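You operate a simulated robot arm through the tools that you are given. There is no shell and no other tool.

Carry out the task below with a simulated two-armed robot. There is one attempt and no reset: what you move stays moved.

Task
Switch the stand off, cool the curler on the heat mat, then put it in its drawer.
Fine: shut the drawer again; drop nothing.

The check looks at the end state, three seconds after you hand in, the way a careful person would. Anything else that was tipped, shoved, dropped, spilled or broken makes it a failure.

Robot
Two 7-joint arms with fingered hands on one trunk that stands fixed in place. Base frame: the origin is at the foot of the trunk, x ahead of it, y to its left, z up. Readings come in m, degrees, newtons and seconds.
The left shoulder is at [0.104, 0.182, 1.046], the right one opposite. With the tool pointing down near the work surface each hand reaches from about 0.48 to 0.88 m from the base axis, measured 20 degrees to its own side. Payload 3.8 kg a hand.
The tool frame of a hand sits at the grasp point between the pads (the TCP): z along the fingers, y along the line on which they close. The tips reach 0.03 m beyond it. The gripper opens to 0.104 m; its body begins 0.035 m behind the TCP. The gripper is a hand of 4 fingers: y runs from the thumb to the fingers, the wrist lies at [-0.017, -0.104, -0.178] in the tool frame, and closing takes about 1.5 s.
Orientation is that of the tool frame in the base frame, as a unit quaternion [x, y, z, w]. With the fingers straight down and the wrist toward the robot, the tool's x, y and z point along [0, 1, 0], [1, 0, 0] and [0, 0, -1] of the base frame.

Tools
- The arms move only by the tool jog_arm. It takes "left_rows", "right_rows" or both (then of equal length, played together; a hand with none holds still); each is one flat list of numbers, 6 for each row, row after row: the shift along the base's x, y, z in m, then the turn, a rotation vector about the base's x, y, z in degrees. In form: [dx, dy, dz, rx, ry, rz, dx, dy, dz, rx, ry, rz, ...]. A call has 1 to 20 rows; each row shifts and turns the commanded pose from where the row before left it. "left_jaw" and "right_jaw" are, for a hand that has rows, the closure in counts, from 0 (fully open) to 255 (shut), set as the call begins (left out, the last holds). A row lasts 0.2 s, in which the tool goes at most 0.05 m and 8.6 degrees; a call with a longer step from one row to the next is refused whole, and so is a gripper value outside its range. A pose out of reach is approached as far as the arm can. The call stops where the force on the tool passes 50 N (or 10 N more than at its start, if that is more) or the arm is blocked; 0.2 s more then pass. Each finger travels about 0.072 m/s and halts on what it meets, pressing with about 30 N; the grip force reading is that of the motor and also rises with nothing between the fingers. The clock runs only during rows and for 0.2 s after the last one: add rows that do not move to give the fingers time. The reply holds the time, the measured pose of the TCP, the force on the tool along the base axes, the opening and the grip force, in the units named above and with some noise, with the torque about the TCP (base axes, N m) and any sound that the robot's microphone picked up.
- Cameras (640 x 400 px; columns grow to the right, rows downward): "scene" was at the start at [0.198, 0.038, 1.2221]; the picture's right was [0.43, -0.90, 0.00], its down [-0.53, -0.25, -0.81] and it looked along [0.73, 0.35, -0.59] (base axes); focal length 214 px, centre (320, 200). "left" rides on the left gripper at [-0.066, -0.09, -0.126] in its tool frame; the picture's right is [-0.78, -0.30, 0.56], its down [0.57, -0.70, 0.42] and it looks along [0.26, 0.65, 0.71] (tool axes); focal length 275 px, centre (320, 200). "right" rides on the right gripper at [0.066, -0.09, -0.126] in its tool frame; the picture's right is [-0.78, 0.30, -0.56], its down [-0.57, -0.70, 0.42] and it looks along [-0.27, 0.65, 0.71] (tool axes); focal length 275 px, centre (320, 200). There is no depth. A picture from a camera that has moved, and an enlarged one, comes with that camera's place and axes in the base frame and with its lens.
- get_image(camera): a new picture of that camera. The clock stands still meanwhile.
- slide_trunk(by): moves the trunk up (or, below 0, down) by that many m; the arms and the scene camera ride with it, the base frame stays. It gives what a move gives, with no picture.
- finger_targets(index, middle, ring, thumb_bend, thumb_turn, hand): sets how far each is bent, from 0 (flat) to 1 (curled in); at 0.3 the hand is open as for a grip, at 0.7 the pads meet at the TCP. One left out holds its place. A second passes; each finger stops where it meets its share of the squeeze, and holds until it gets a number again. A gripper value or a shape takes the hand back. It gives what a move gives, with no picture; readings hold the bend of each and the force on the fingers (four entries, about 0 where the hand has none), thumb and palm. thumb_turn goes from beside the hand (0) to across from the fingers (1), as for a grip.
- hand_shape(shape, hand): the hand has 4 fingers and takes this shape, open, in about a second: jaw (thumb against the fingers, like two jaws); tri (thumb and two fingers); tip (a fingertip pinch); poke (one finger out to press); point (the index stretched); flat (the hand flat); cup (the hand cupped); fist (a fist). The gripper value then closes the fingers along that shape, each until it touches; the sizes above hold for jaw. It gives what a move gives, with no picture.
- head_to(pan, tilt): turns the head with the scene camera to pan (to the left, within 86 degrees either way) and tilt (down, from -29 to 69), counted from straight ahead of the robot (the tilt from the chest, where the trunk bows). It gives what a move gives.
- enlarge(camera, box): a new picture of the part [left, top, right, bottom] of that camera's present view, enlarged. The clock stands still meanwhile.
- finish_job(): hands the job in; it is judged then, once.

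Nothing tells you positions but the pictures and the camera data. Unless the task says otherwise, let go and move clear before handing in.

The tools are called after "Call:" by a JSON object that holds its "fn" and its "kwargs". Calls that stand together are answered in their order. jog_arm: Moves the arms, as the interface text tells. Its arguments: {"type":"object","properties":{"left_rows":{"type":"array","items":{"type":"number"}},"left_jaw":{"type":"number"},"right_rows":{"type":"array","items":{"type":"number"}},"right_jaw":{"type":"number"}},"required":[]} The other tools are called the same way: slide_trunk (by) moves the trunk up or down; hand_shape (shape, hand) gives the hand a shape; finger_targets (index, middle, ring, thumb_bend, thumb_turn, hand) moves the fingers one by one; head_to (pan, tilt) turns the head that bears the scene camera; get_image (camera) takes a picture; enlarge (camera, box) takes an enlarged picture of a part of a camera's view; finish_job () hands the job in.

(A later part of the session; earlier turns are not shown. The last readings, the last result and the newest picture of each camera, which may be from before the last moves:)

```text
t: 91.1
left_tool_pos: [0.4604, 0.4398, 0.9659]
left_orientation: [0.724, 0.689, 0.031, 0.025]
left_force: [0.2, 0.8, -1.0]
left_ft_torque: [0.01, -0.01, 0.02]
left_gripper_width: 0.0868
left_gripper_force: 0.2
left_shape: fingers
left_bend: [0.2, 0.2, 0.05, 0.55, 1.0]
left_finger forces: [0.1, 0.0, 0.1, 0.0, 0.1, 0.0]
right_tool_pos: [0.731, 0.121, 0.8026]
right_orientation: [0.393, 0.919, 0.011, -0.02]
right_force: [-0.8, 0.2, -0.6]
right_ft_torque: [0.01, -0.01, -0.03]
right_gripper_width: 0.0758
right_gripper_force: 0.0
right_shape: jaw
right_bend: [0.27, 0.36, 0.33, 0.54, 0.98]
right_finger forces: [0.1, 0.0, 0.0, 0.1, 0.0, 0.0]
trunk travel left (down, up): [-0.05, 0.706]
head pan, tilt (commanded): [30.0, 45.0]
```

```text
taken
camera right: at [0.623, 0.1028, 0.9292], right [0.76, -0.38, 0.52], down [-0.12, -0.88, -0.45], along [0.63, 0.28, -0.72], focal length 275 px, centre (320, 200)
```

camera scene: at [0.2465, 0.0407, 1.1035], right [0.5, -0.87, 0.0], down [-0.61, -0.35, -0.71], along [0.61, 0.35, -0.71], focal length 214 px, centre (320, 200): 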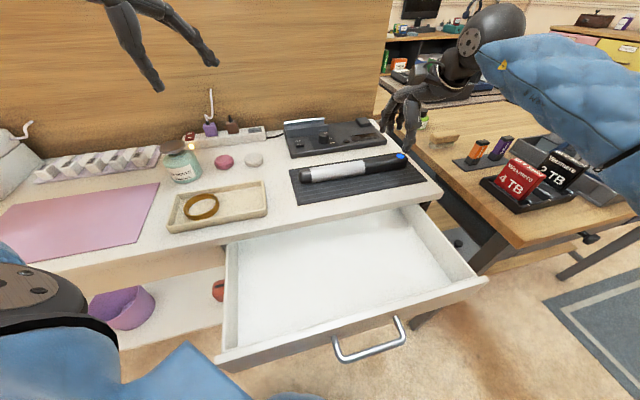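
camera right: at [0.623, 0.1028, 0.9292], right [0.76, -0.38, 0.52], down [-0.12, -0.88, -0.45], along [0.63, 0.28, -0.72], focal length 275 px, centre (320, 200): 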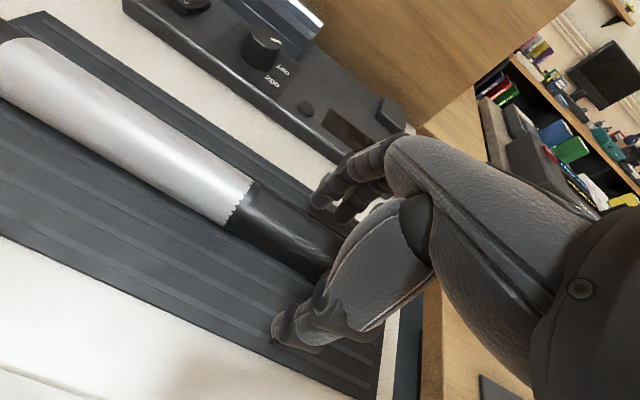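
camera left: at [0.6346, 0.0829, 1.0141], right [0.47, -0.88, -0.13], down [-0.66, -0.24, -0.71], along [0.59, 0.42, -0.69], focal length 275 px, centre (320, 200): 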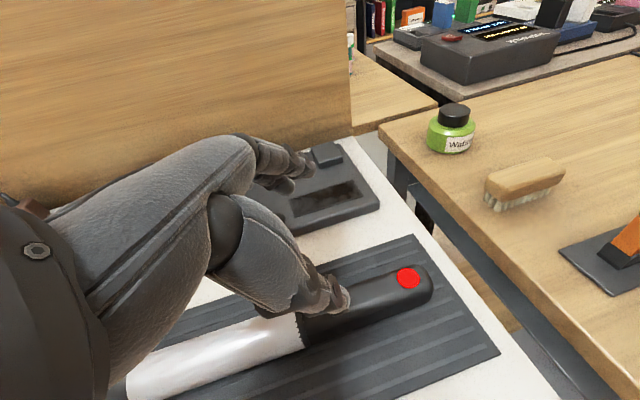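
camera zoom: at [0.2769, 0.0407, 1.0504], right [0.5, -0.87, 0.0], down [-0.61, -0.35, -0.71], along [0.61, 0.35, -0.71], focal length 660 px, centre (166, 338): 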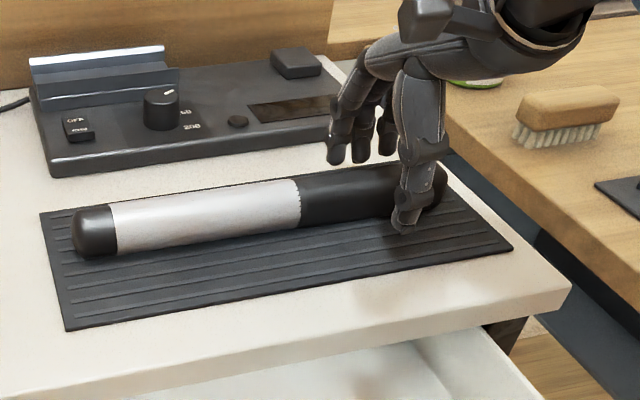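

The handle passes between thumb and fingers. I go down the last 2.5 cm, shifting in slightly.

Call:
{"fn": "jog_arm", "kwargs": {"right_rows": [0.002, 0.002, -0.006, 0, 0, 0, 0.002, 0.002, -0.006, 0, 0, 0, 0.002, 0.002, -0.006, 0, 0, 0, 0.002, 0.002, -0.005, 0, 0, 0]}}

Call:
{"fn": "enlarge", "kwargs": {"camera": "scene", "box": [280, 90, 460, 220]}}

Call:
{"fn": "enlarge", "kwargs": {"camera": "right", "box": [200, 140, 440, 380]}}

```text
t: 92.1
left_tool_pos: [0.4606, 0.4407, 0.9648]
left_orientation: [0.724, 0.689, 0.029, 0.025]
left_force: [-0.3, 0.2, 0.1]
left_ft_torque: [0.0, -0.03, 0.0]
left_gripper_width: 0.0866
left_gripper_force: 0.1
left_shape: fingers
left_bend: [0.2, 0.2, 0.05, 0.55, 1.0]
left_finger forces: [0.0, 0.0, 0.0, 0.1, 0.0, 0.0]
right_tool_pos: [0.7403, 0.1308, 0.7757]
right_orientation: [0.394, 0.919, 0.01, -0.02]
right_force: [0.2, 0.7, 1.0]
right_ft_torque: [-0.01, 0.02, 0.02]
right_gripper_width: 0.0755
right_gripper_force: 0.1
right_shape: jaw
right_bend: [0.27, 0.36, 0.33, 0.54, 0.98]
right_finger forces: [0.0, 0.3, 0.0, 0.0, 0.0, 0.0]
trunk travel left (down, up): [-0.05, 0.706]
head pan, tilt (commanded): [30.0, 45.0]
```

```text
3.08 times, centred on (370, 155) of scene
camera zoom: at [0.2777, 0.0408, 1.0501], right [0.5, -0.87, 0.0], down [-0.61, -0.35, -0.71], along [0.61, 0.35, -0.71], focal length 660 px, centre (166, 338)
```

zoom: 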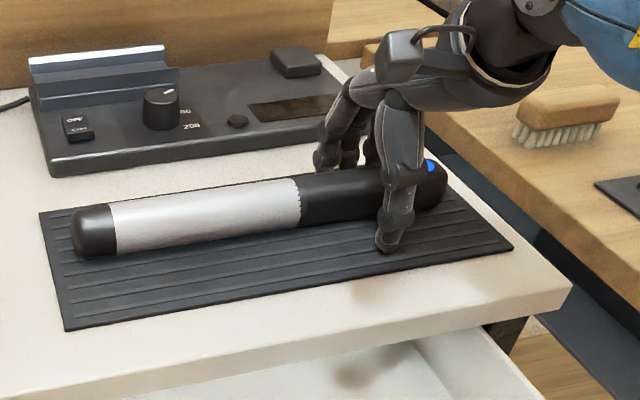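

```text
1.67 times, centred on (320, 260) of right
camera zoom: at [0.6318, 0.1113, 0.9034], right [0.77, -0.38, 0.52], down [-0.12, -0.88, -0.45], along [0.63, 0.28, -0.72], focal length 459 px, centre (320, 100)
```

zoom: 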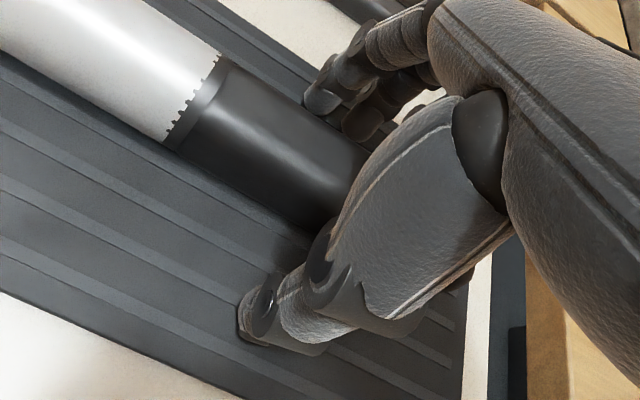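

The hand is around the handle at its axis, middle fingertip just touching the mat. I raise 2 mm and close.

Call:
{"fn": "jog_arm", "kwargs": {"right_rows": [0, 0, 0.002, 0, 0, 0]}}

Call:
{"fn": "jog_arm", "kwargs": {"right_jaw": 255, "right_rows": [0, 0, 0, 0, 0, 0, 0, 0, 0, 0, 0, 0, 0, 0, 0, 0, 0, 0, 0, 0, 0, 0, 0, 0, 0, 0, 0, 0, 0, 0, 0, 0, 0, 0, 0, 0, 0, 0, 0, 0, 0, 0, 0, 0, 0, 0, 0, 0]}}

Call:
{"fn": "enlarge", "kwargs": {"camera": "scene", "box": [280, 90, 460, 220]}}

Call:
{"fn": "enlarge", "kwargs": {"camera": "right", "box": [200, 140, 440, 380]}}

```text
t: 92.5
left_tool_pos: [0.4625, 0.4394, 0.9652]
left_orientation: [0.724, 0.688, 0.03, 0.025]
left_force: [-0.1, -0.3, 0.2]
left_ft_torque: [0.02, -0.01, -0.01]
left_gripper_width: 0.0868
left_gripper_force: 0.1
left_shape: fingers
left_bend: [0.2, 0.2, 0.05, 0.55, 1.0]
left_finger forces: [0.0, 0.1, 0.1, 0.0, 0.1, 0.1]
right_tool_pos: [0.7387, 0.1295, 0.7774]
right_orientation: [0.394, 0.919, 0.01, -0.02]
right_force: [0.2, -0.6, 0.1]
right_ft_torque: [0.03, 0.0, 0.02]
right_gripper_width: 0.0754
right_gripper_force: 0.0
right_shape: jaw
right_bend: [0.27, 0.36, 0.33, 0.54, 0.98]
right_finger forces: [0.1, 0.0, 0.0, 0.0, 0.0, 0.0]
trunk travel left (down, up): [-0.05, 0.706]
head pan, tilt (commanded): [30.0, 45.0]
```

```text
t: 94.3
left_tool_pos: [0.4604, 0.4397, 0.9646]
left_orientation: [0.724, 0.689, 0.029, 0.025]
left_force: [0.8, -0.6, -0.2]
left_ft_torque: [-0.02, -0.04, -0.02]
left_gripper_width: 0.087
left_gripper_force: 0.0
left_shape: fingers
left_bend: [0.2, 0.2, 0.05, 0.55, 1.0]
left_finger forces: [0.1, 0.0, 0.0, 0.1, 0.0, 0.1]
right_tool_pos: [0.7388, 0.129, 0.779]
right_orientation: [0.395, 0.919, 0.011, -0.02]
right_force: [-0.5, -0.3, -0.9]
right_ft_torque: [0.01, 0.02, 0.02]
right_gripper_width: 0.0271
right_gripper_force: 30.1
right_shape: jaw
right_bend: [0.74, 0.53, 0.51, 0.74, 1.0]
right_finger forces: [15.1, 7.4, 3.6, 0.0, 27.0, 0.0]
trunk travel left (down, up): [-0.05, 0.706]
head pan, tilt (commanded): [30.0, 45.0]
```

```text
3.08 times, centred on (370, 155) of scene
camera zoom: at [0.2779, 0.0408, 1.05], right [0.5, -0.87, 0.0], down [-0.61, -0.35, -0.71], along [0.61, 0.35, -0.71], focal length 660 px, centre (166, 338)
```

zoom: 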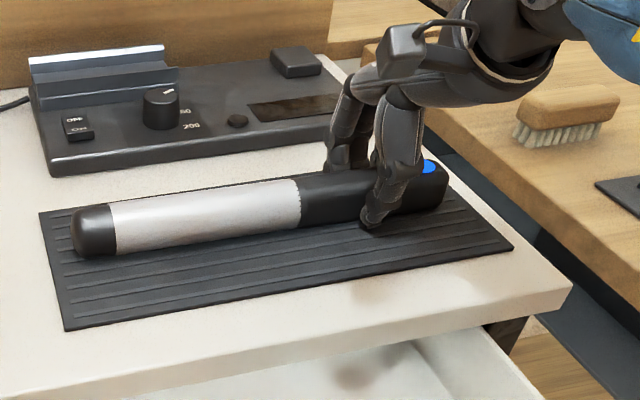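

```text
1.67 times, centred on (320, 260) of right
camera zoom: at [0.6321, 0.111, 0.9059], right [0.77, -0.38, 0.52], down [-0.13, -0.88, -0.45], along [0.63, 0.28, -0.72], focal length 459 px, centre (320, 100)
```

zoom: 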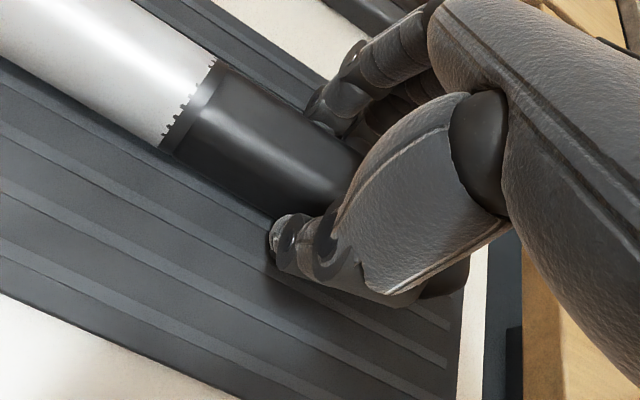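

Gripped firmly. I lift it straight up 4 cm by raising the trunk and check how it hangs.

Call:
{"fn": "slide_trunk", "kwargs": {"by": 0.04}}

Call:
{"fn": "enlarge", "kwargs": {"camera": "scene", "box": [280, 90, 460, 220]}}

```text
t: 95.1
left_tool_pos: [0.4623, 0.4398, 1.0024]
left_orientation: [0.724, 0.689, 0.029, 0.024]
left_force: [0.3, 0.2, 0.2]
left_ft_torque: [-0.03, 0.02, 0.02]
left_gripper_width: 0.0868
left_gripper_force: 0.0
left_shape: fingers
left_bend: [0.2, 0.2, 0.05, 0.55, 1.0]
left_finger forces: [0.1, 0.0, 0.0, 0.0, 0.0, 0.0]
right_tool_pos: [0.7384, 0.129, 0.8204]
right_orientation: [0.394, 0.919, 0.012, -0.018]
right_force: [0.4, -0.3, -3.3]
right_ft_torque: [-0.22, -0.16, 0.01]
right_gripper_width: 0.0271
right_gripper_force: 30.0
right_shape: jaw
right_bend: [0.74, 0.53, 0.51, 0.74, 1.0]
right_finger forces: [14.8, 8.3, 3.8, 0.0, 26.8, 0.0]
trunk travel left (down, up): [-0.09, 0.666]
head pan, tilt (commanded): [30.0, 45.0]
```

```text
3.08 times, centred on (370, 155) of scene
camera zoom: at [0.2538, 0.041, 1.0925], right [0.5, -0.87, 0.0], down [-0.61, -0.35, -0.71], along [0.61, 0.35, -0.71], focal length 660 px, centre (166, 338)
```

zoom: 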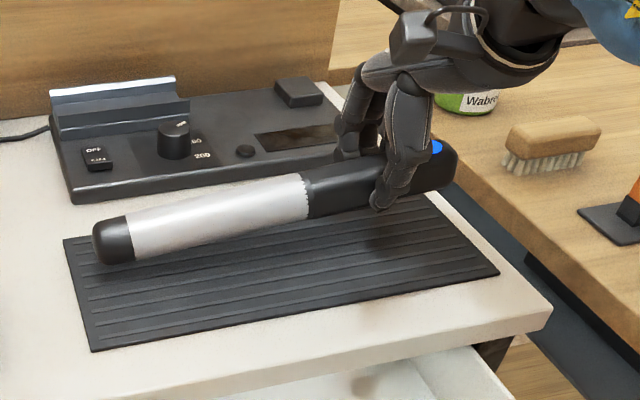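

It is up, with the tip drooping a little. I lift further and look again.

Call:
{"fn": "slide_trunk", "kwargs": {"by": 0.05}}

Call:
{"fn": "get_image", "kwargs": {"camera": "scene"}}

Call:
{"fn": "get_image", "kwargs": {"camera": "right"}}

Call:
{"fn": "get_image", "kwargs": {"camera": "left"}}

```text
t: 96.0
left_tool_pos: [0.4618, 0.4403, 1.0531]
left_orientation: [0.724, 0.688, 0.029, 0.025]
left_force: [0.0, -0.3, 0.5]
left_ft_torque: [0.01, 0.04, 0.02]
left_gripper_width: 0.0867
left_gripper_force: 0.1
left_shape: fingers
left_bend: [0.2, 0.2, 0.05, 0.55, 1.0]
left_finger forces: [0.1, 0.0, 0.0, 0.0, 0.0, 0.0]
right_tool_pos: [0.7216, 0.1276, 0.9082]
right_orientation: [0.394, 0.919, 0.023, 0.011]
right_force: [-0.2, 0.3, -3.8]
right_ft_torque: [-0.22, -0.13, -0.02]
right_gripper_width: 0.0272
right_gripper_force: 30.1
right_shape: jaw
right_bend: [0.74, 0.53, 0.51, 0.74, 1.0]
right_finger forces: [14.7, 8.4, 3.9, 0.1, 26.9, 0.0]
trunk travel left (down, up): [-0.14, 0.616]
head pan, tilt (commanded): [30.0, 45.0]
```

```text
taken
camera scene: at [0.2239, 0.0411, 1.1455], right [0.5, -0.87, 0.0], down [-0.61, -0.35, -0.71], along [0.61, 0.35, -0.71], focal length 214 px, centre (320, 200)
```

scene: 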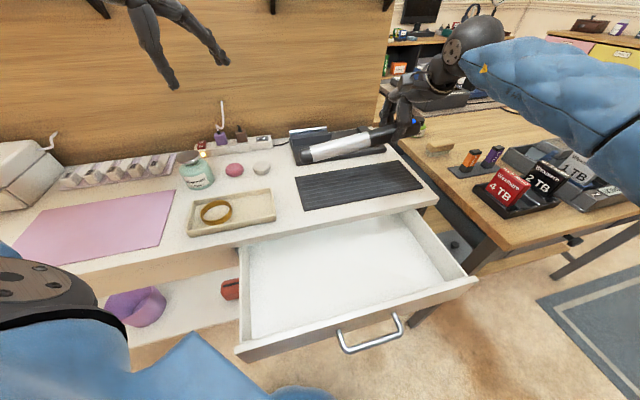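

```text
taken
camera right: at [0.606, 0.1111, 1.0283], right [0.73, -0.38, 0.57], down [-0.1, -0.88, -0.46], along [0.68, 0.28, -0.68], focal length 275 px, centre (320, 200)
```

right: 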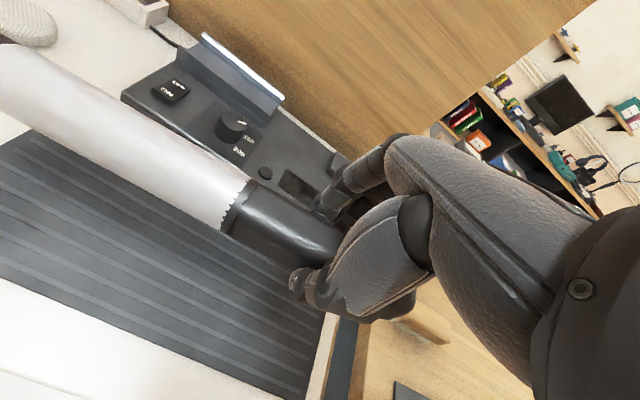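

```text
taken
camera left: at [0.3596, 0.3797, 1.1726], right [-0.29, -0.76, -0.58], down [-0.64, 0.61, -0.47], along [0.71, 0.23, -0.66], focal length 275 px, centre (320, 200)
```

left: 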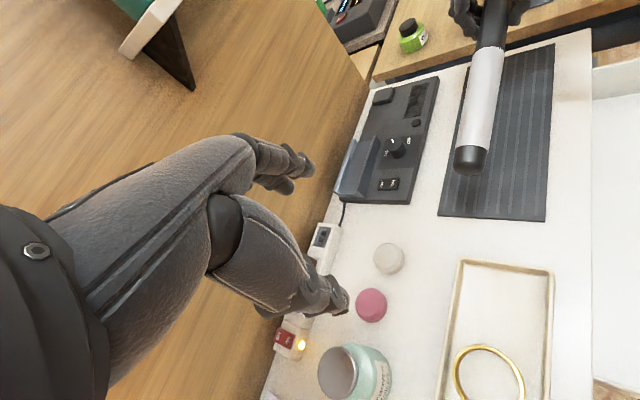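

The curler is held, drooping about 9°. I level it by tilting the hand slightly and bring it back over the open drawer.

Call:
{"fn": "jog_arm", "kwargs": {"right_rows": [-0.015, -0.01, 0, 2.0, 2.0, 0, -0.015, -0.01, 0, 2.0, 2.0, 0, -0.0191, -0.0064, 0, 2.0, 2.0, 0, -0.0191, -0.0064, 0, 0, 0, 0, -0.0191, -0.0064, 0, 0, 0, 0, -0.0191, -0.0064, 0, 0, 0, 0, -0.0191, -0.0064, 0, 0, 0, 0]}}

Call:
{"fn": "get_image", "kwargs": {"camera": "scene"}}

Call:
{"fn": "get_image", "kwargs": {"camera": "right"}}

```text
t: 97.7
left_tool_pos: [0.4618, 0.4406, 1.0552]
left_orientation: [0.724, 0.688, 0.029, 0.024]
left_force: [0.3, -0.1, 0.3]
left_ft_torque: [0.0, 0.02, 0.01]
left_gripper_width: 0.0869
left_gripper_force: 0.1
left_shape: fingers
left_bend: [0.2, 0.2, 0.05, 0.55, 1.0]
left_finger forces: [0.0, 0.1, 0.0, 0.0, 0.0, 0.1]
right_tool_pos: [0.5958, 0.0774, 0.9106]
right_orientation: [0.395, 0.915, 0.053, -0.057]
right_force: [0.0, 0.5, -2.7]
right_ft_torque: [-0.2, -0.15, 0.04]
right_gripper_width: 0.0269
right_gripper_force: 30.1
right_shape: jaw
right_bend: [0.74, 0.53, 0.51, 0.74, 1.0]
right_finger forces: [15.0, 8.1, 3.7, 0.0, 27.0, 0.0]
trunk travel left (down, up): [-0.14, 0.616]
head pan, tilt (commanded): [30.0, 45.0]
```

```text
taken
camera scene: at [0.2227, 0.0407, 1.146], right [0.5, -0.87, 0.0], down [-0.61, -0.35, -0.71], along [0.61, 0.35, -0.71], focal length 214 px, centre (320, 200)
```

scene: 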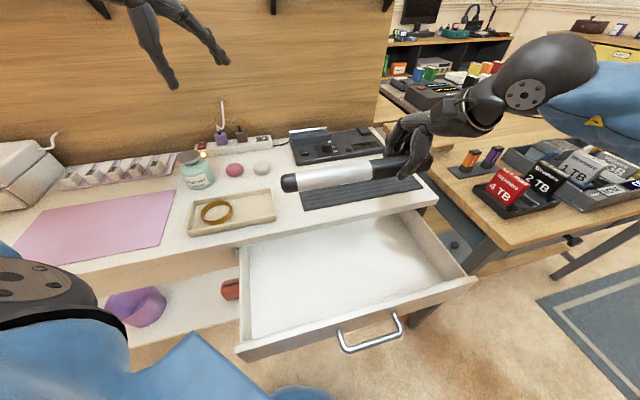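

```text
taken
camera right: at [0.4936, 0.0463, 1.0388], right [0.78, -0.43, 0.45], down [-0.15, -0.83, -0.54], along [0.61, 0.35, -0.71], focal length 275 px, centre (320, 200)
```

right: 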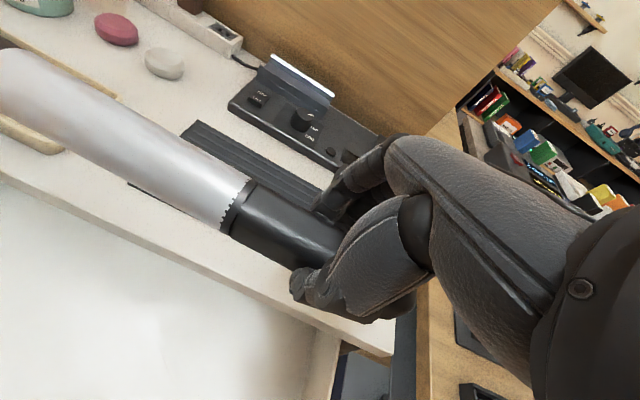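

The curler is level and at b≈0.476. The drawer interior spans b≈0.31–0.50, so I want b≈0.41; I raise the trunk first, since the arm worked well near the drawer from that height.

Call:
{"fn": "slide_trunk", "kwargs": {"by": 0.18}}

Call:
{"fn": "get_image", "kwargs": {"camera": "scene"}}

```text
t: 99.7
left_tool_pos: [0.4616, 0.4404, 1.2352]
left_orientation: [0.724, 0.689, 0.031, 0.025]
left_force: [-0.1, -0.5, -0.5]
left_ft_torque: [-0.04, 0.01, 0.0]
left_gripper_width: 0.0867
left_gripper_force: 0.1
left_shape: fingers
left_bend: [0.2, 0.2, 0.05, 0.55, 1.0]
left_finger forces: [0.1, 0.0, 0.1, 0.1, 0.2, 0.0]
right_tool_pos: [0.595, 0.0769, 1.0891]
right_orientation: [0.395, 0.916, 0.052, -0.058]
right_force: [-0.1, -0.1, -3.4]
right_ft_torque: [-0.17, -0.15, 0.03]
right_gripper_width: 0.0271
right_gripper_force: 30.6
right_shape: jaw
right_bend: [0.74, 0.53, 0.51, 0.74, 1.0]
right_finger forces: [15.0, 8.2, 3.8, 0.1, 26.9, 0.0]
trunk travel left (down, up): [-0.32, 0.436]
head pan, tilt (commanded): [30.0, 45.0]
```

```text
taken
camera scene: at [0.1373, 0.0408, 1.3316], right [0.5, -0.87, 0.0], down [-0.61, -0.35, -0.71], along [0.61, 0.35, -0.71], focal length 214 px, centre (320, 200)
```

scene: 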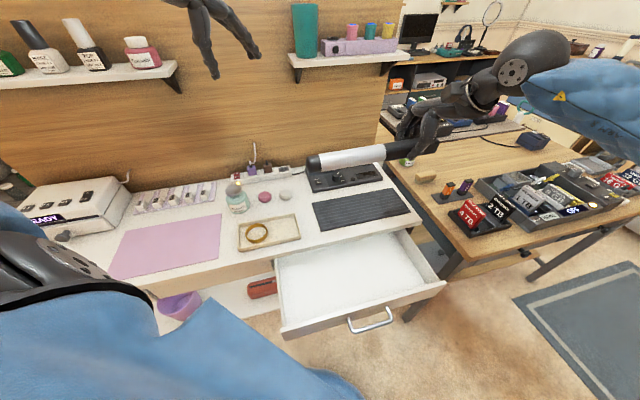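

Held steadily. I bring it down over the drawer's middle to about z=0.80.

Call:
{"fn": "jog_arm", "kwargs": {"right_rows": [-0.0075, -0.0017, -0.02, 0, 0, 0, -0.0075, -0.0017, -0.025, 0, 0, 0, -0.0075, -0.0017, -0.025, 0, 0, 0, -0.0075, -0.0017, -0.025, 0, 0, 0, -0.0075, -0.0017, -0.025, 0, 0, 0, -0.0075, -0.0017, -0.025, 0, 0, 0, -0.0075, -0.0017, -0.025, 0, 0, 0, -0.0075, -0.0017, -0.025, 0, 0, 0, -0.0075, -0.0017, -0.025, 0, 0, 0, -0.0075, -0.0017, -0.025, 0, 0, 0, 0, 0, -0.02, 0, 0, 0]}}

Call:
{"fn": "head_to", "kwargs": {"pan": 28, "tilt": 55}}

Call:
{"fn": "get_image", "kwargs": {"camera": "scene"}}

Call:
{"fn": "get_image", "kwargs": {"camera": "right"}}

```text
t: 102.0
left_tool_pos: [0.4614, 0.4408, 1.2358]
left_orientation: [0.724, 0.689, 0.029, 0.025]
left_force: [-0.3, 0.3, -0.7]
left_ft_torque: [-0.01, 0.0, -0.03]
left_gripper_width: 0.0866
left_gripper_force: 0.0
left_shape: fingers
left_bend: [0.2, 0.2, 0.05, 0.55, 1.0]
left_finger forces: [0.0, 0.0, 0.1, 0.0, 0.0, 0.0]
right_tool_pos: [0.5198, 0.0589, 0.8249]
right_orientation: [0.395, 0.915, 0.052, -0.058]
right_force: [1.3, 0.5, -3.3]
right_ft_torque: [-0.18, -0.17, 0.0]
right_gripper_width: 0.0272
right_gripper_force: 29.7
right_shape: jaw
right_bend: [0.74, 0.53, 0.51, 0.74, 1.0]
right_finger forces: [14.9, 8.2, 3.8, 0.0, 27.0, 0.1]
trunk travel left (down, up): [-0.32, 0.436]
head pan, tilt (commanded): [30.0, 45.0]
```

```text
t: 102.8
left_tool_pos: [0.4609, 0.4398, 1.2358]
left_orientation: [0.724, 0.688, 0.03, 0.025]
left_force: [-0.1, 0.4, -0.2]
left_ft_torque: [-0.01, -0.01, 0.01]
left_gripper_width: 0.087
left_gripper_force: 0.1
left_shape: fingers
left_bend: [0.2, 0.2, 0.05, 0.55, 1.0]
left_finger forces: [0.0, 0.0, 0.1, 0.0, 0.1, 0.1]
right_tool_pos: [0.5196, 0.062, 0.8256]
right_orientation: [0.395, 0.915, 0.052, -0.057]
right_force: [0.0, 0.4, -2.4]
right_ft_torque: [-0.21, -0.16, -0.01]
right_gripper_width: 0.027
right_gripper_force: 29.9
right_shape: jaw
right_bend: [0.74, 0.53, 0.51, 0.74, 1.0]
right_finger forces: [14.8, 8.2, 3.8, 0.0, 27.0, 0.1]
trunk travel left (down, up): [-0.32, 0.436]
head pan, tilt (commanded): [28.0, 55.0]
```

```text
taken
camera scene: at [0.13, 0.034, 1.3184], right [0.47, -0.88, 0.0], down [-0.72, -0.38, -0.57], along [0.51, 0.27, -0.82], focal length 214 px, centre (320, 200)
```

scene: 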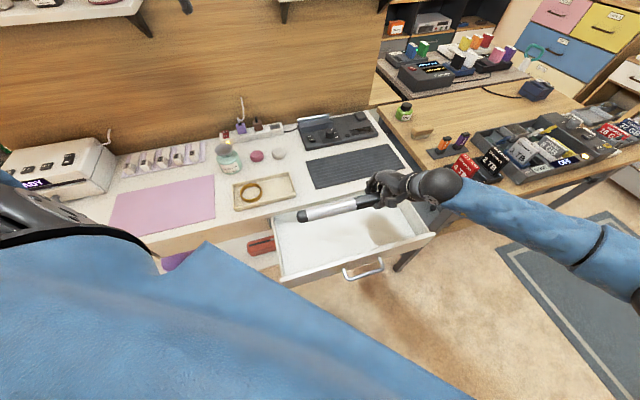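

```text
taken
camera right: at [0.4166, 0.0285, 0.954], right [0.78, -0.43, 0.45], down [-0.15, -0.83, -0.54], along [0.61, 0.35, -0.71], focal length 275 px, centre (320, 200)
```

right: 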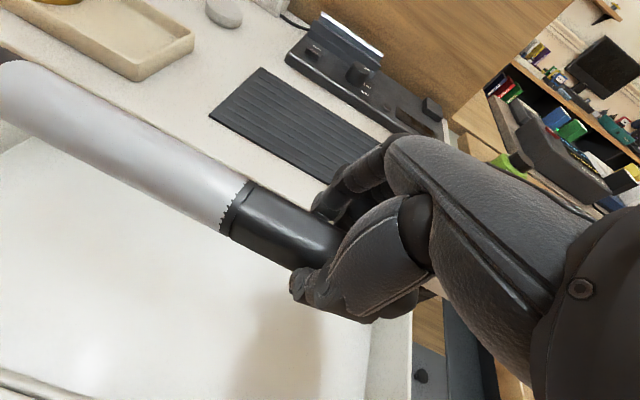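

The curler hangs over the drawer at z≈0.82. I enlarge to check it clears the table edge and the drawer front.

Call:
{"fn": "enlarge", "kwargs": {"camera": "scene", "box": [260, 160, 450, 290]}}

```text
3.08 times, centred on (355, 225) of scene
camera zoom: at [0.13, 0.034, 1.3184], right [0.47, -0.88, 0.0], down [-0.72, -0.38, -0.57], along [0.51, 0.27, -0.82], focal length 660 px, centre (212, 123)
```

zoom: 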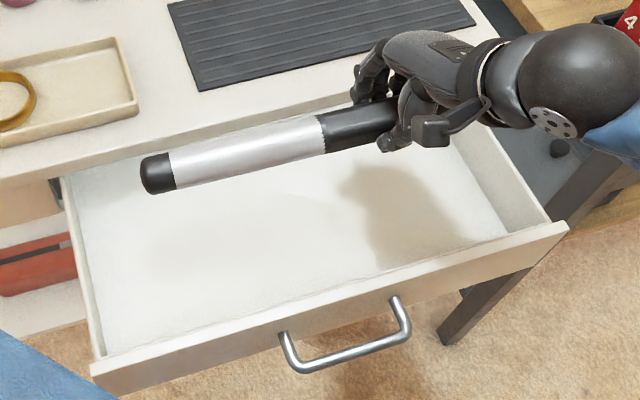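

Level and well inside the drawer outline. I lower it in moderate steps, watching for drift.

Call:
{"fn": "jog_arm", "kwargs": {"right_rows": [0, 0, -0.012, 0, 0, 0, 0, 0, -0.012, 0, 0, 0, 0, 0, -0.012, 0, 0, 0, 0, 0, -0.012, 0, 0, 0, 0, 0, -0.012, 0, 0, 0]}}

Call:
{"fn": "enlarge", "kwargs": {"camera": "scene", "box": [260, 160, 450, 290]}}

```text
t: 104.0
left_tool_pos: [0.4615, 0.4405, 1.2353]
left_orientation: [0.724, 0.689, 0.029, 0.025]
left_force: [0.4, 0.4, 0.0]
left_ft_torque: [-0.01, 0.03, 0.0]
left_gripper_width: 0.0868
left_gripper_force: 0.0
left_shape: fingers
left_bend: [0.2, 0.2, 0.05, 0.55, 1.0]
left_finger forces: [0.1, 0.1, 0.0, 0.1, 0.1, 0.0]
right_tool_pos: [0.5201, 0.0595, 0.7643]
right_orientation: [0.395, 0.916, 0.052, -0.056]
right_force: [0.3, 0.5, -3.7]
right_ft_torque: [-0.16, -0.15, 0.02]
right_gripper_width: 0.0272
right_gripper_force: 30.5
right_shape: jaw
right_bend: [0.74, 0.53, 0.51, 0.74, 1.0]
right_finger forces: [14.9, 8.1, 3.8, 0.1, 27.0, 0.0]
trunk travel left (down, up): [-0.32, 0.436]
head pan, tilt (commanded): [28.0, 55.0]
```

```text
3.08 times, centred on (355, 225) of scene
camera zoom: at [0.1301, 0.034, 1.3184], right [0.47, -0.88, 0.0], down [-0.72, -0.38, -0.57], along [0.51, 0.27, -0.82], focal length 660 px, centre (212, 123)
```

zoom: 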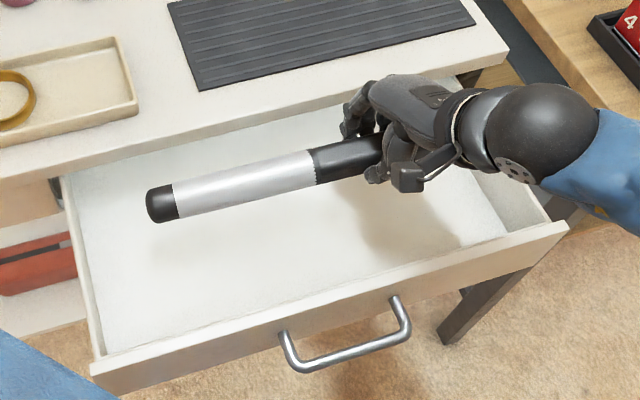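

Tracking well. I continue down another 6 cm.

Call:
{"fn": "jog_arm", "kwargs": {"right_rows": [0, 0, -0.012, 0, 0, 0, 0, 0, -0.012, 0, 0, 0, 0, 0, -0.012, 0, 0, 0, 0, 0, -0.012, 0, 0, 0, 0, 0, -0.012, 0, 0, 0]}}

Call:
{"fn": "enlarge", "kwargs": {"camera": "scene", "box": [260, 160, 450, 290]}}

Call:
{"fn": "get_image", "kwargs": {"camera": "right"}}

```text
t: 105.2
left_tool_pos: [0.4621, 0.4397, 1.2352]
left_orientation: [0.724, 0.688, 0.03, 0.025]
left_force: [-0.2, 0.2, -0.2]
left_ft_torque: [-0.05, -0.01, -0.03]
left_gripper_width: 0.0866
left_gripper_force: 0.1
left_shape: fingers
left_bend: [0.2, 0.2, 0.05, 0.55, 1.0]
left_finger forces: [0.0, 0.1, 0.1, 0.0, 0.0, 0.1]
right_tool_pos: [0.5182, 0.0606, 0.7045]
right_orientation: [0.395, 0.916, 0.052, -0.057]
right_force: [0.7, 0.3, -2.6]
right_ft_torque: [-0.24, -0.14, 0.0]
right_gripper_width: 0.0272
right_gripper_force: 29.8
right_shape: jaw
right_bend: [0.74, 0.53, 0.51, 0.74, 1.0]
right_finger forces: [14.9, 8.3, 3.7, 0.0, 26.8, 0.1]
trunk travel left (down, up): [-0.32, 0.436]
head pan, tilt (commanded): [28.0, 55.0]
```

```text
3.08 times, centred on (355, 225) of scene
camera zoom: at [0.13, 0.0341, 1.3184], right [0.47, -0.88, 0.0], down [-0.72, -0.38, -0.57], along [0.51, 0.27, -0.82], focal length 660 px, centre (212, 123)
```

zoom: 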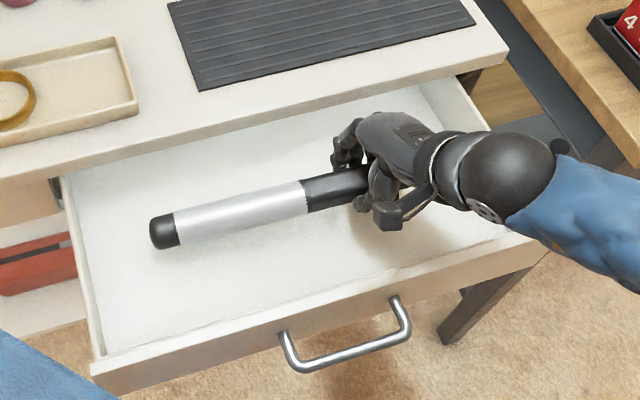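

```text
taken
camera right: at [0.4161, 0.0296, 0.8331], right [0.78, -0.43, 0.45], down [-0.15, -0.83, -0.54], along [0.61, 0.35, -0.71], focal length 275 px, centre (320, 200)
```

right: 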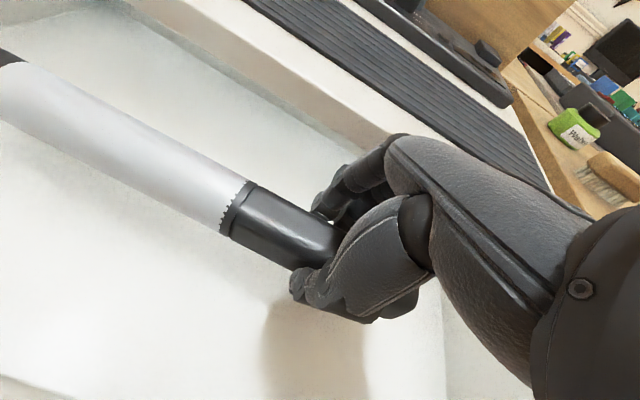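

Inside the drawer now, about 4 cm above its floor. I lower the rest in small steps until it touches.

Call:
{"fn": "jog_arm", "kwargs": {"right_rows": [0, 0, -0.008, 0, 0, 0, 0, 0, -0.008, 0, 0, 0, 0, 0, -0.006, 0, 0, 0, 0, 0, -0.005, 0, 0, 0]}}

Call:
{"fn": "enlarge", "kwargs": {"camera": "scene", "box": [260, 160, 450, 290]}}

```text
t: 106.2
left_tool_pos: [0.4614, 0.4408, 1.2354]
left_orientation: [0.724, 0.689, 0.029, 0.024]
left_force: [-0.3, -0.2, 0.5]
left_ft_torque: [0.01, 0.04, 0.01]
left_gripper_width: 0.0866
left_gripper_force: 0.1
left_shape: fingers
left_bend: [0.2, 0.2, 0.05, 0.55, 1.0]
left_finger forces: [0.0, 0.0, 0.1, 0.0, 0.0, 0.0]
right_tool_pos: [0.52, 0.0608, 0.6776]
right_orientation: [0.395, 0.915, 0.053, -0.057]
right_force: [-0.2, 0.7, -2.5]
right_ft_torque: [-0.14, -0.09, 0.02]
right_gripper_width: 0.0272
right_gripper_force: 29.8
right_shape: jaw
right_bend: [0.74, 0.53, 0.51, 0.74, 1.0]
right_finger forces: [15.1, 8.2, 3.7, 0.0, 27.0, 0.0]
trunk travel left (down, up): [-0.32, 0.436]
head pan, tilt (commanded): [28.0, 55.0]
```

```text
3.08 times, centred on (355, 225) of scene
camera zoom: at [0.13, 0.034, 1.3184], right [0.47, -0.88, 0.0], down [-0.72, -0.38, -0.57], along [0.51, 0.27, -0.82], focal length 660 px, centre (212, 123)
```

zoom: 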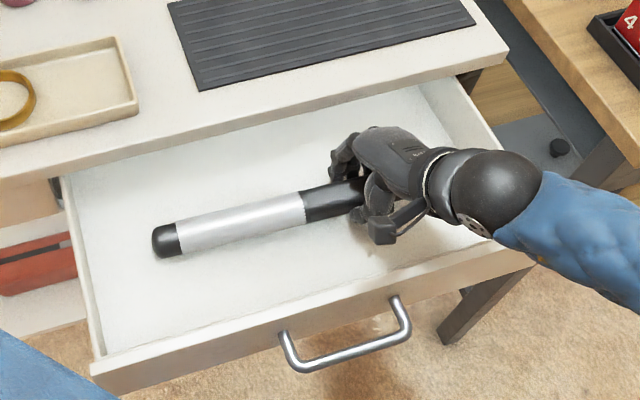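

Nearly down. I continue in 3–4 mm steps.

Call:
{"fn": "jog_arm", "kwargs": {"right_rows": [0, 0, -0.004, 0, 0, 0, 0, 0, -0.004, 0, 0, 0, 0, 0, -0.003, 0, 0, 0]}}

Call:
{"fn": "enlarge", "kwargs": {"camera": "scene", "box": [260, 160, 450, 290]}}

Call:
{"fn": "enlarge", "kwargs": {"camera": "right", "box": [200, 140, 440, 380]}}

```text
t: 107.0
left_tool_pos: [0.4611, 0.441, 1.2355]
left_orientation: [0.724, 0.689, 0.03, 0.025]
left_force: [0.7, 0.3, -0.1]
left_ft_torque: [0.01, 0.01, -0.05]
left_gripper_width: 0.0866
left_gripper_force: 0.0
left_shape: fingers
left_bend: [0.2, 0.2, 0.05, 0.55, 1.0]
left_finger forces: [0.0, 0.1, 0.0, 0.0, 0.1, 0.1]
right_tool_pos: [0.5206, 0.0588, 0.6669]
right_orientation: [0.395, 0.915, 0.053, -0.058]
right_force: [0.3, -0.2, -2.5]
right_ft_torque: [-0.05, -0.02, -0.01]
right_gripper_width: 0.027
right_gripper_force: 29.6
right_shape: jaw
right_bend: [0.74, 0.53, 0.52, 0.74, 1.0]
right_finger forces: [15.5, 8.0, 3.5, 0.0, 27.1, 0.0]
trunk travel left (down, up): [-0.32, 0.436]
head pan, tilt (commanded): [28.0, 55.0]
```

```text
3.08 times, centred on (355, 225) of scene
camera zoom: at [0.13, 0.034, 1.3184], right [0.47, -0.88, 0.0], down [-0.72, -0.38, -0.57], along [0.51, 0.27, -0.82], focal length 660 px, centre (212, 123)
```

zoom: 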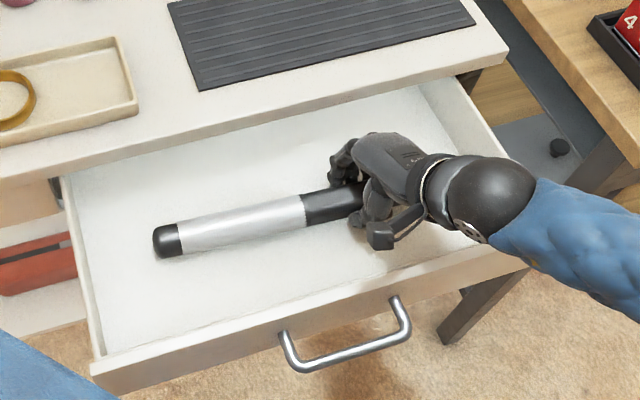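

```text
1.67 times, centred on (320, 260) of right
camera zoom: at [0.4175, 0.0281, 0.7954], right [0.78, -0.43, 0.45], down [-0.15, -0.83, -0.54], along [0.61, 0.35, -0.71], focal length 459 px, centre (320, 100)
```

zoom: 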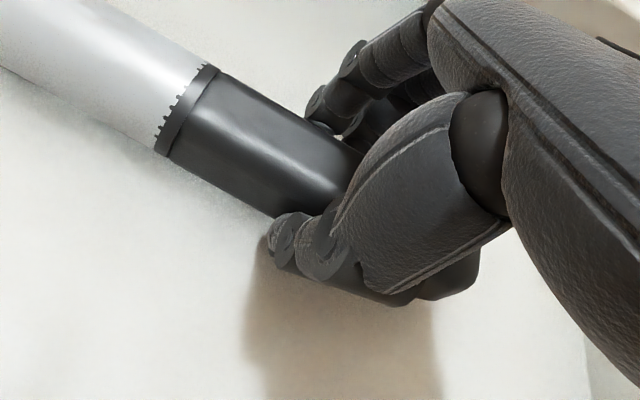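

The tip is resting on the drawer floor (torque falls off). I lower the handle further.

Call:
{"fn": "jog_arm", "kwargs": {"right_rows": [0, 0, -0.003, 0, 0, 0, 0, 0, -0.003, 0, 0, 0, 0, 0, -0.003, 0, 0, 0]}}

```text
t: 107.8
left_tool_pos: [0.4609, 0.4404, 1.2361]
left_orientation: [0.724, 0.689, 0.03, 0.026]
left_force: [0.3, 0.3, -0.9]
left_ft_torque: [0.01, -0.02, 0.02]
left_gripper_width: 0.0871
left_gripper_force: 0.0
left_shape: fingers
left_bend: [0.2, 0.2, 0.05, 0.55, 1.0]
left_finger forces: [0.0, 0.0, 0.0, 0.0, 0.0, 0.0]
right_tool_pos: [0.5212, 0.0607, 0.661]
right_orientation: [0.395, 0.916, 0.053, -0.056]
right_force: [0.7, -2.3, 11.9]
right_ft_torque: [-0.13, 0.11, 0.08]
right_gripper_width: 0.0278
right_gripper_force: 30.1
right_shape: jaw
right_bend: [0.74, 0.53, 0.52, 0.75, 1.0]
right_finger forces: [17.6, 8.8, 4.3, 0.0, 31.7, 0.1]
trunk travel left (down, up): [-0.32, 0.436]
head pan, tilt (commanded): [28.0, 55.0]
```

Contact with the floor (12 N). I open the hand and rise slightly as the fingers part.

Call:
{"fn": "jog_arm", "kwargs": {"right_jaw": 90, "right_rows": [0, 0, 0, 0, 0, 0, 0, 0, 0.002, 0, 0, 0, 0, 0, 0.003, 0, 0, 0, 0, 0, 0.003, 0, 0, 0, 0, 0, 0.003, 0, 0, 0]}}

Call:
{"fn": "enlarge", "kwargs": {"camera": "scene", "box": [260, 160, 450, 290]}}

Call:
{"fn": "enlarge", "kwargs": {"camera": "right", "box": [200, 140, 440, 380]}}

```text
t: 109.0
left_tool_pos: [0.4616, 0.4398, 1.2369]
left_orientation: [0.724, 0.689, 0.03, 0.025]
left_force: [-0.1, 0.2, 0.8]
left_ft_torque: [-0.01, 0.01, 0.04]
left_gripper_width: 0.0869
left_gripper_force: 0.1
left_shape: fingers
left_bend: [0.2, 0.2, 0.05, 0.55, 1.0]
left_finger forces: [0.0, 0.0, 0.0, 0.0, 0.1, 0.1]
right_tool_pos: [0.5198, 0.0597, 0.6705]
right_orientation: [0.395, 0.915, 0.052, -0.057]
right_force: [-0.8, 0.3, -0.8]
right_ft_torque: [0.0, -0.01, 0.01]
right_gripper_width: 0.0669
right_gripper_force: 0.1
right_shape: jaw
right_bend: [0.73, 0.39, 0.36, 0.61, 0.99]
right_finger forces: [0.0, 0.1, 0.0, 0.1, 0.0, 0.0]
trunk travel left (down, up): [-0.32, 0.436]
head pan, tilt (commanded): [28.0, 55.0]
```

```text
3.08 times, centred on (355, 225) of scene
camera zoom: at [0.1297, 0.034, 1.3184], right [0.47, -0.88, 0.0], down [-0.72, -0.38, -0.57], along [0.51, 0.27, -0.82], focal length 660 px, centre (212, 123)
```

zoom: 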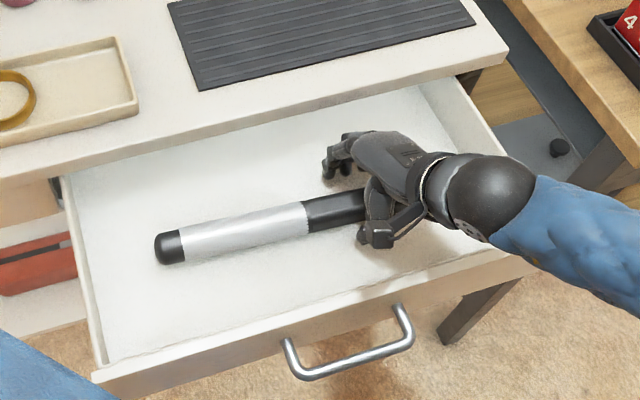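

```text
1.67 times, centred on (320, 260) of right
camera zoom: at [0.4171, 0.0289, 0.798], right [0.78, -0.43, 0.45], down [-0.15, -0.83, -0.54], along [0.61, 0.35, -0.71], focal length 459 px, centre (320, 100)
```

zoom: 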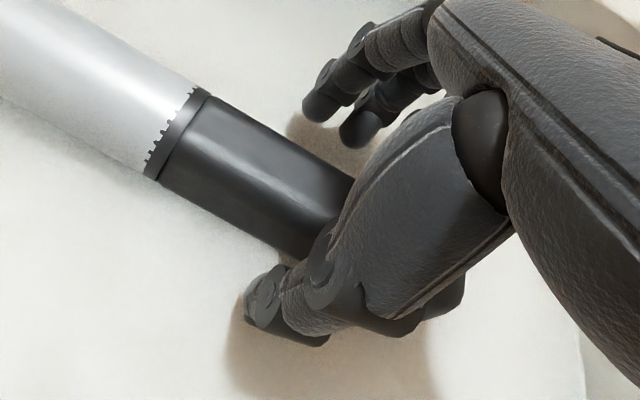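

Released; the handle is free between the open fingers. I lift the hand slowly and check that nothing comes along.

Call:
{"fn": "jog_arm", "kwargs": {"right_jaw": 40, "right_rows": [0, 0, 0.003, 0, 0, 0, 0, 0, 0.005, 0, 0, 0, 0, 0, 0.008, 0, 0, 0, 0, 0, 0.01, 0, 0, 0]}}

Call:
{"fn": "enlarge", "kwargs": {"camera": "scene", "box": [260, 160, 450, 290]}}

Call:
{"fn": "enlarge", "kwargs": {"camera": "right", "box": [200, 140, 440, 380]}}

```text
t: 110.0
left_tool_pos: [0.4614, 0.4404, 1.2345]
left_orientation: [0.724, 0.688, 0.03, 0.024]
left_force: [-1.2, 0.4, 0.6]
left_ft_torque: [-0.01, 0.01, 0.02]
left_gripper_width: 0.0866
left_gripper_force: 0.1
left_shape: fingers
left_bend: [0.2, 0.2, 0.05, 0.55, 1.0]
left_finger forces: [0.0, 0.0, 0.0, 0.1, 0.1, 0.0]
right_tool_pos: [0.5188, 0.0593, 0.6947]
right_orientation: [0.395, 0.915, 0.053, -0.056]
right_force: [0.8, -0.2, -1.0]
right_ft_torque: [0.0, 0.02, -0.03]
right_gripper_width: 0.0874
right_gripper_force: 0.1
right_shape: jaw
right_bend: [0.27, 0.33, 0.31, 0.42, 0.98]
right_finger forces: [0.0, 0.1, 0.0, 0.0, 0.0, 0.0]
trunk travel left (down, up): [-0.32, 0.436]
head pan, tilt (commanded): [28.0, 55.0]
```

```text
3.08 times, centred on (355, 225) of scene
camera zoom: at [0.1296, 0.0339, 1.3184], right [0.47, -0.88, 0.0], down [-0.72, -0.38, -0.57], along [0.51, 0.27, -0.82], focal length 660 px, centre (212, 123)
```

zoom: 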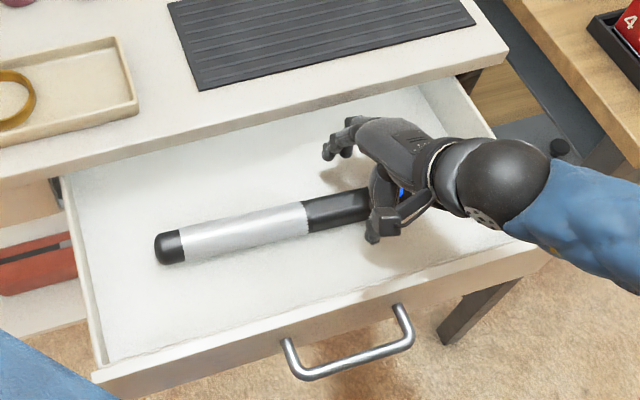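

```text
1.67 times, centred on (320, 260) of right
camera zoom: at [0.4163, 0.0285, 0.8234], right [0.78, -0.43, 0.45], down [-0.15, -0.83, -0.54], along [0.61, 0.35, -0.71], focal length 459 px, centre (320, 100)
```

zoom: 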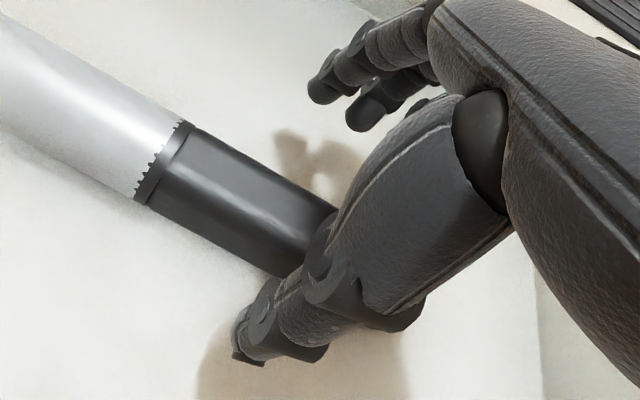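

The curler stays put in the drawer, dot still blue. I raise the right hand clear.

Call:
{"fn": "jog_arm", "kwargs": {"right_rows": [0, 0, 0.015, 0, 0, 0, 0, 0, 0.02, 0, 0, 0, 0, 0, 0.025, 0, 0, 0, 0, 0, 0.03, 0, 0, 0, 0, 0, 0.03, 0, 0, 0, 0, 0, 0.03, 0, 0, 0]}}

Call:
{"fn": "get_image", "kwargs": {"camera": "scene"}}

Call:
{"fn": "enlarge", "kwargs": {"camera": "scene", "box": [260, 160, 450, 290]}}

```text
t: 111.4
left_tool_pos: [0.4607, 0.4391, 1.2351]
left_orientation: [0.725, 0.688, 0.029, 0.024]
left_force: [-0.4, -0.4, -0.4]
left_ft_torque: [0.0, 0.0, -0.03]
left_gripper_width: 0.087
left_gripper_force: 0.1
left_shape: fingers
left_bend: [0.2, 0.2, 0.05, 0.55, 1.0]
left_finger forces: [0.0, 0.0, 0.0, 0.0, 0.0, 0.0]
right_tool_pos: [0.5197, 0.0594, 0.8456]
right_orientation: [0.396, 0.915, 0.052, -0.056]
right_force: [-1.1, 0.0, -0.1]
right_ft_torque: [-0.04, 0.05, -0.02]
right_gripper_width: 0.0876
right_gripper_force: 0.0
right_shape: jaw
right_bend: [0.27, 0.33, 0.31, 0.42, 0.98]
right_finger forces: [0.1, 0.0, 0.0, 0.0, 0.0, 0.0]
trunk travel left (down, up): [-0.32, 0.436]
head pan, tilt (commanded): [28.0, 55.0]
```

```text
taken
camera scene: at [0.1294, 0.0339, 1.3185], right [0.47, -0.88, 0.0], down [-0.72, -0.38, -0.57], along [0.51, 0.27, -0.82], focal length 214 px, centre (320, 200)
```

scene: 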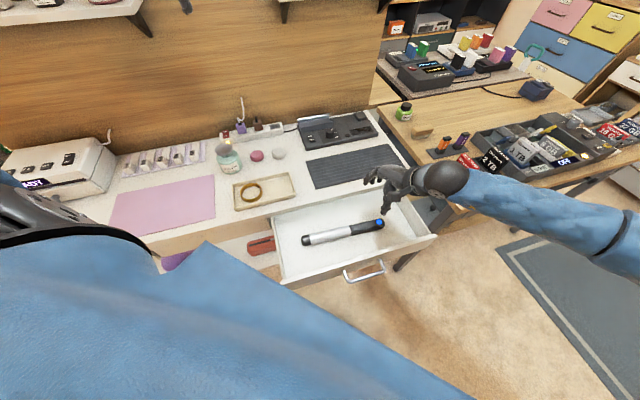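

```text
3.08 times, centred on (355, 225) of scene
camera zoom: at [0.1294, 0.0339, 1.3185], right [0.47, -0.88, 0.0], down [-0.72, -0.38, -0.57], along [0.51, 0.27, -0.82], focal length 660 px, centre (212, 123)
```

zoom: 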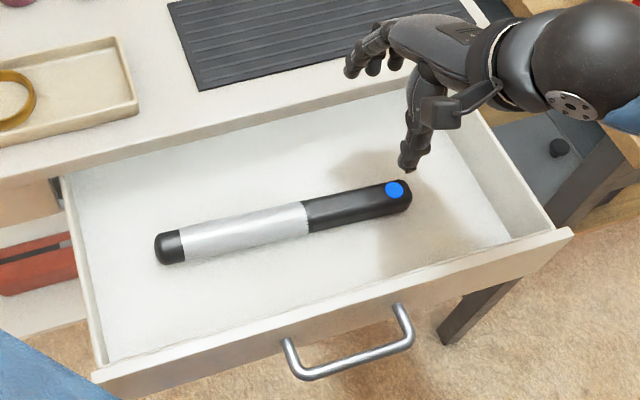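

The cooled curler lies in the drawer. Now I close the right hand into a compact beak and bring it in front of the drawer's handle to push it shut.

Call:
{"fn": "jog_arm", "kwargs": {"right_jaw": 255, "right_rows": [-0.015, -0.007, 0.005, -2.83, -2.83, 0, -0.0177, -0.0084, 0.005, -2.83, -2.83, 0, -0.0177, -0.0084, 0, 0, 0, 0, -0.0177, -0.0084, 0, 0, 0, 0, -0.0177, -0.0084, 0, 0, 0, 0, -0.0177, -0.0084, 0, 0, 0, 0, -0.0177, -0.0084, 0, 0, 0, 0, -0.0177, -0.0084, 0, 0, 0, 0, -0.0177, -0.0084, 0, 0, 0, 0, -0.0177, -0.0084, 0, 0, 0, 0]}}

Call:
{"fn": "get_image", "kwargs": {"camera": "scene"}}

Call:
{"fn": "get_image", "kwargs": {"camera": "right"}}

```text
t: 113.6
left_tool_pos: [0.461, 0.4407, 1.2353]
left_orientation: [0.724, 0.689, 0.03, 0.024]
left_force: [0.5, -0.5, -0.2]
left_ft_torque: [-0.02, 0.02, -0.02]
left_gripper_width: 0.0867
left_gripper_force: 0.0
left_shape: fingers
left_bend: [0.2, 0.2, 0.05, 0.55, 1.0]
left_finger forces: [0.1, 0.0, 0.0, 0.1, 0.1, 0.0]
right_tool_pos: [0.345, -0.0228, 0.8555]
right_orientation: [0.395, 0.918, 0.027, 0.009]
right_force: [-0.6, 0.7, -0.6]
right_ft_torque: [0.01, 0.0, 0.01]
right_gripper_width: 0.0
right_gripper_force: 29.3
right_shape: jaw
right_bend: [0.7, 0.7, 0.7, 0.48, 1.0]
right_finger forces: [0.0, 0.0, 0.0, 0.1, 0.0, 0.0]
trunk travel left (down, up): [-0.32, 0.436]
head pan, tilt (commanded): [28.0, 55.0]
```

```text
taken
camera scene: at [0.1294, 0.0337, 1.3185], right [0.47, -0.88, 0.0], down [-0.72, -0.38, -0.57], along [0.51, 0.27, -0.82], focal length 214 px, centre (320, 200)
```

scene: 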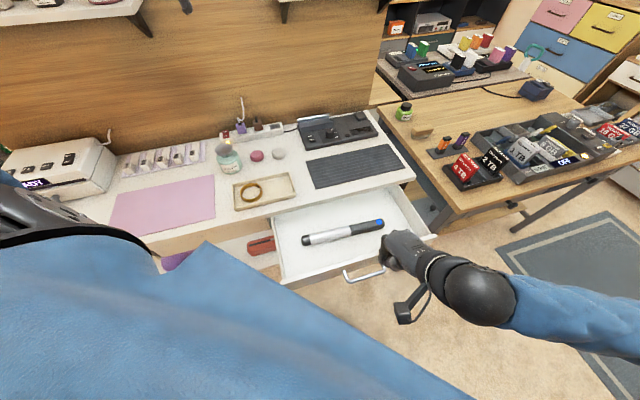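

```text
taken
camera right: at [0.2292, -0.0417, 0.9754], right [0.73, -0.38, 0.57], down [-0.1, -0.88, -0.47], along [0.68, 0.28, -0.68], focal length 275 px, centre (320, 200)
```

right: 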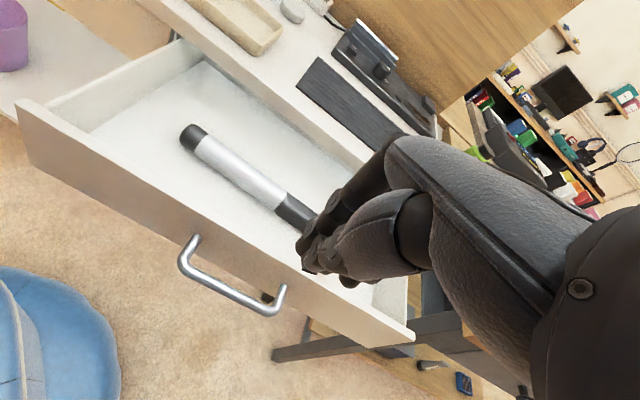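

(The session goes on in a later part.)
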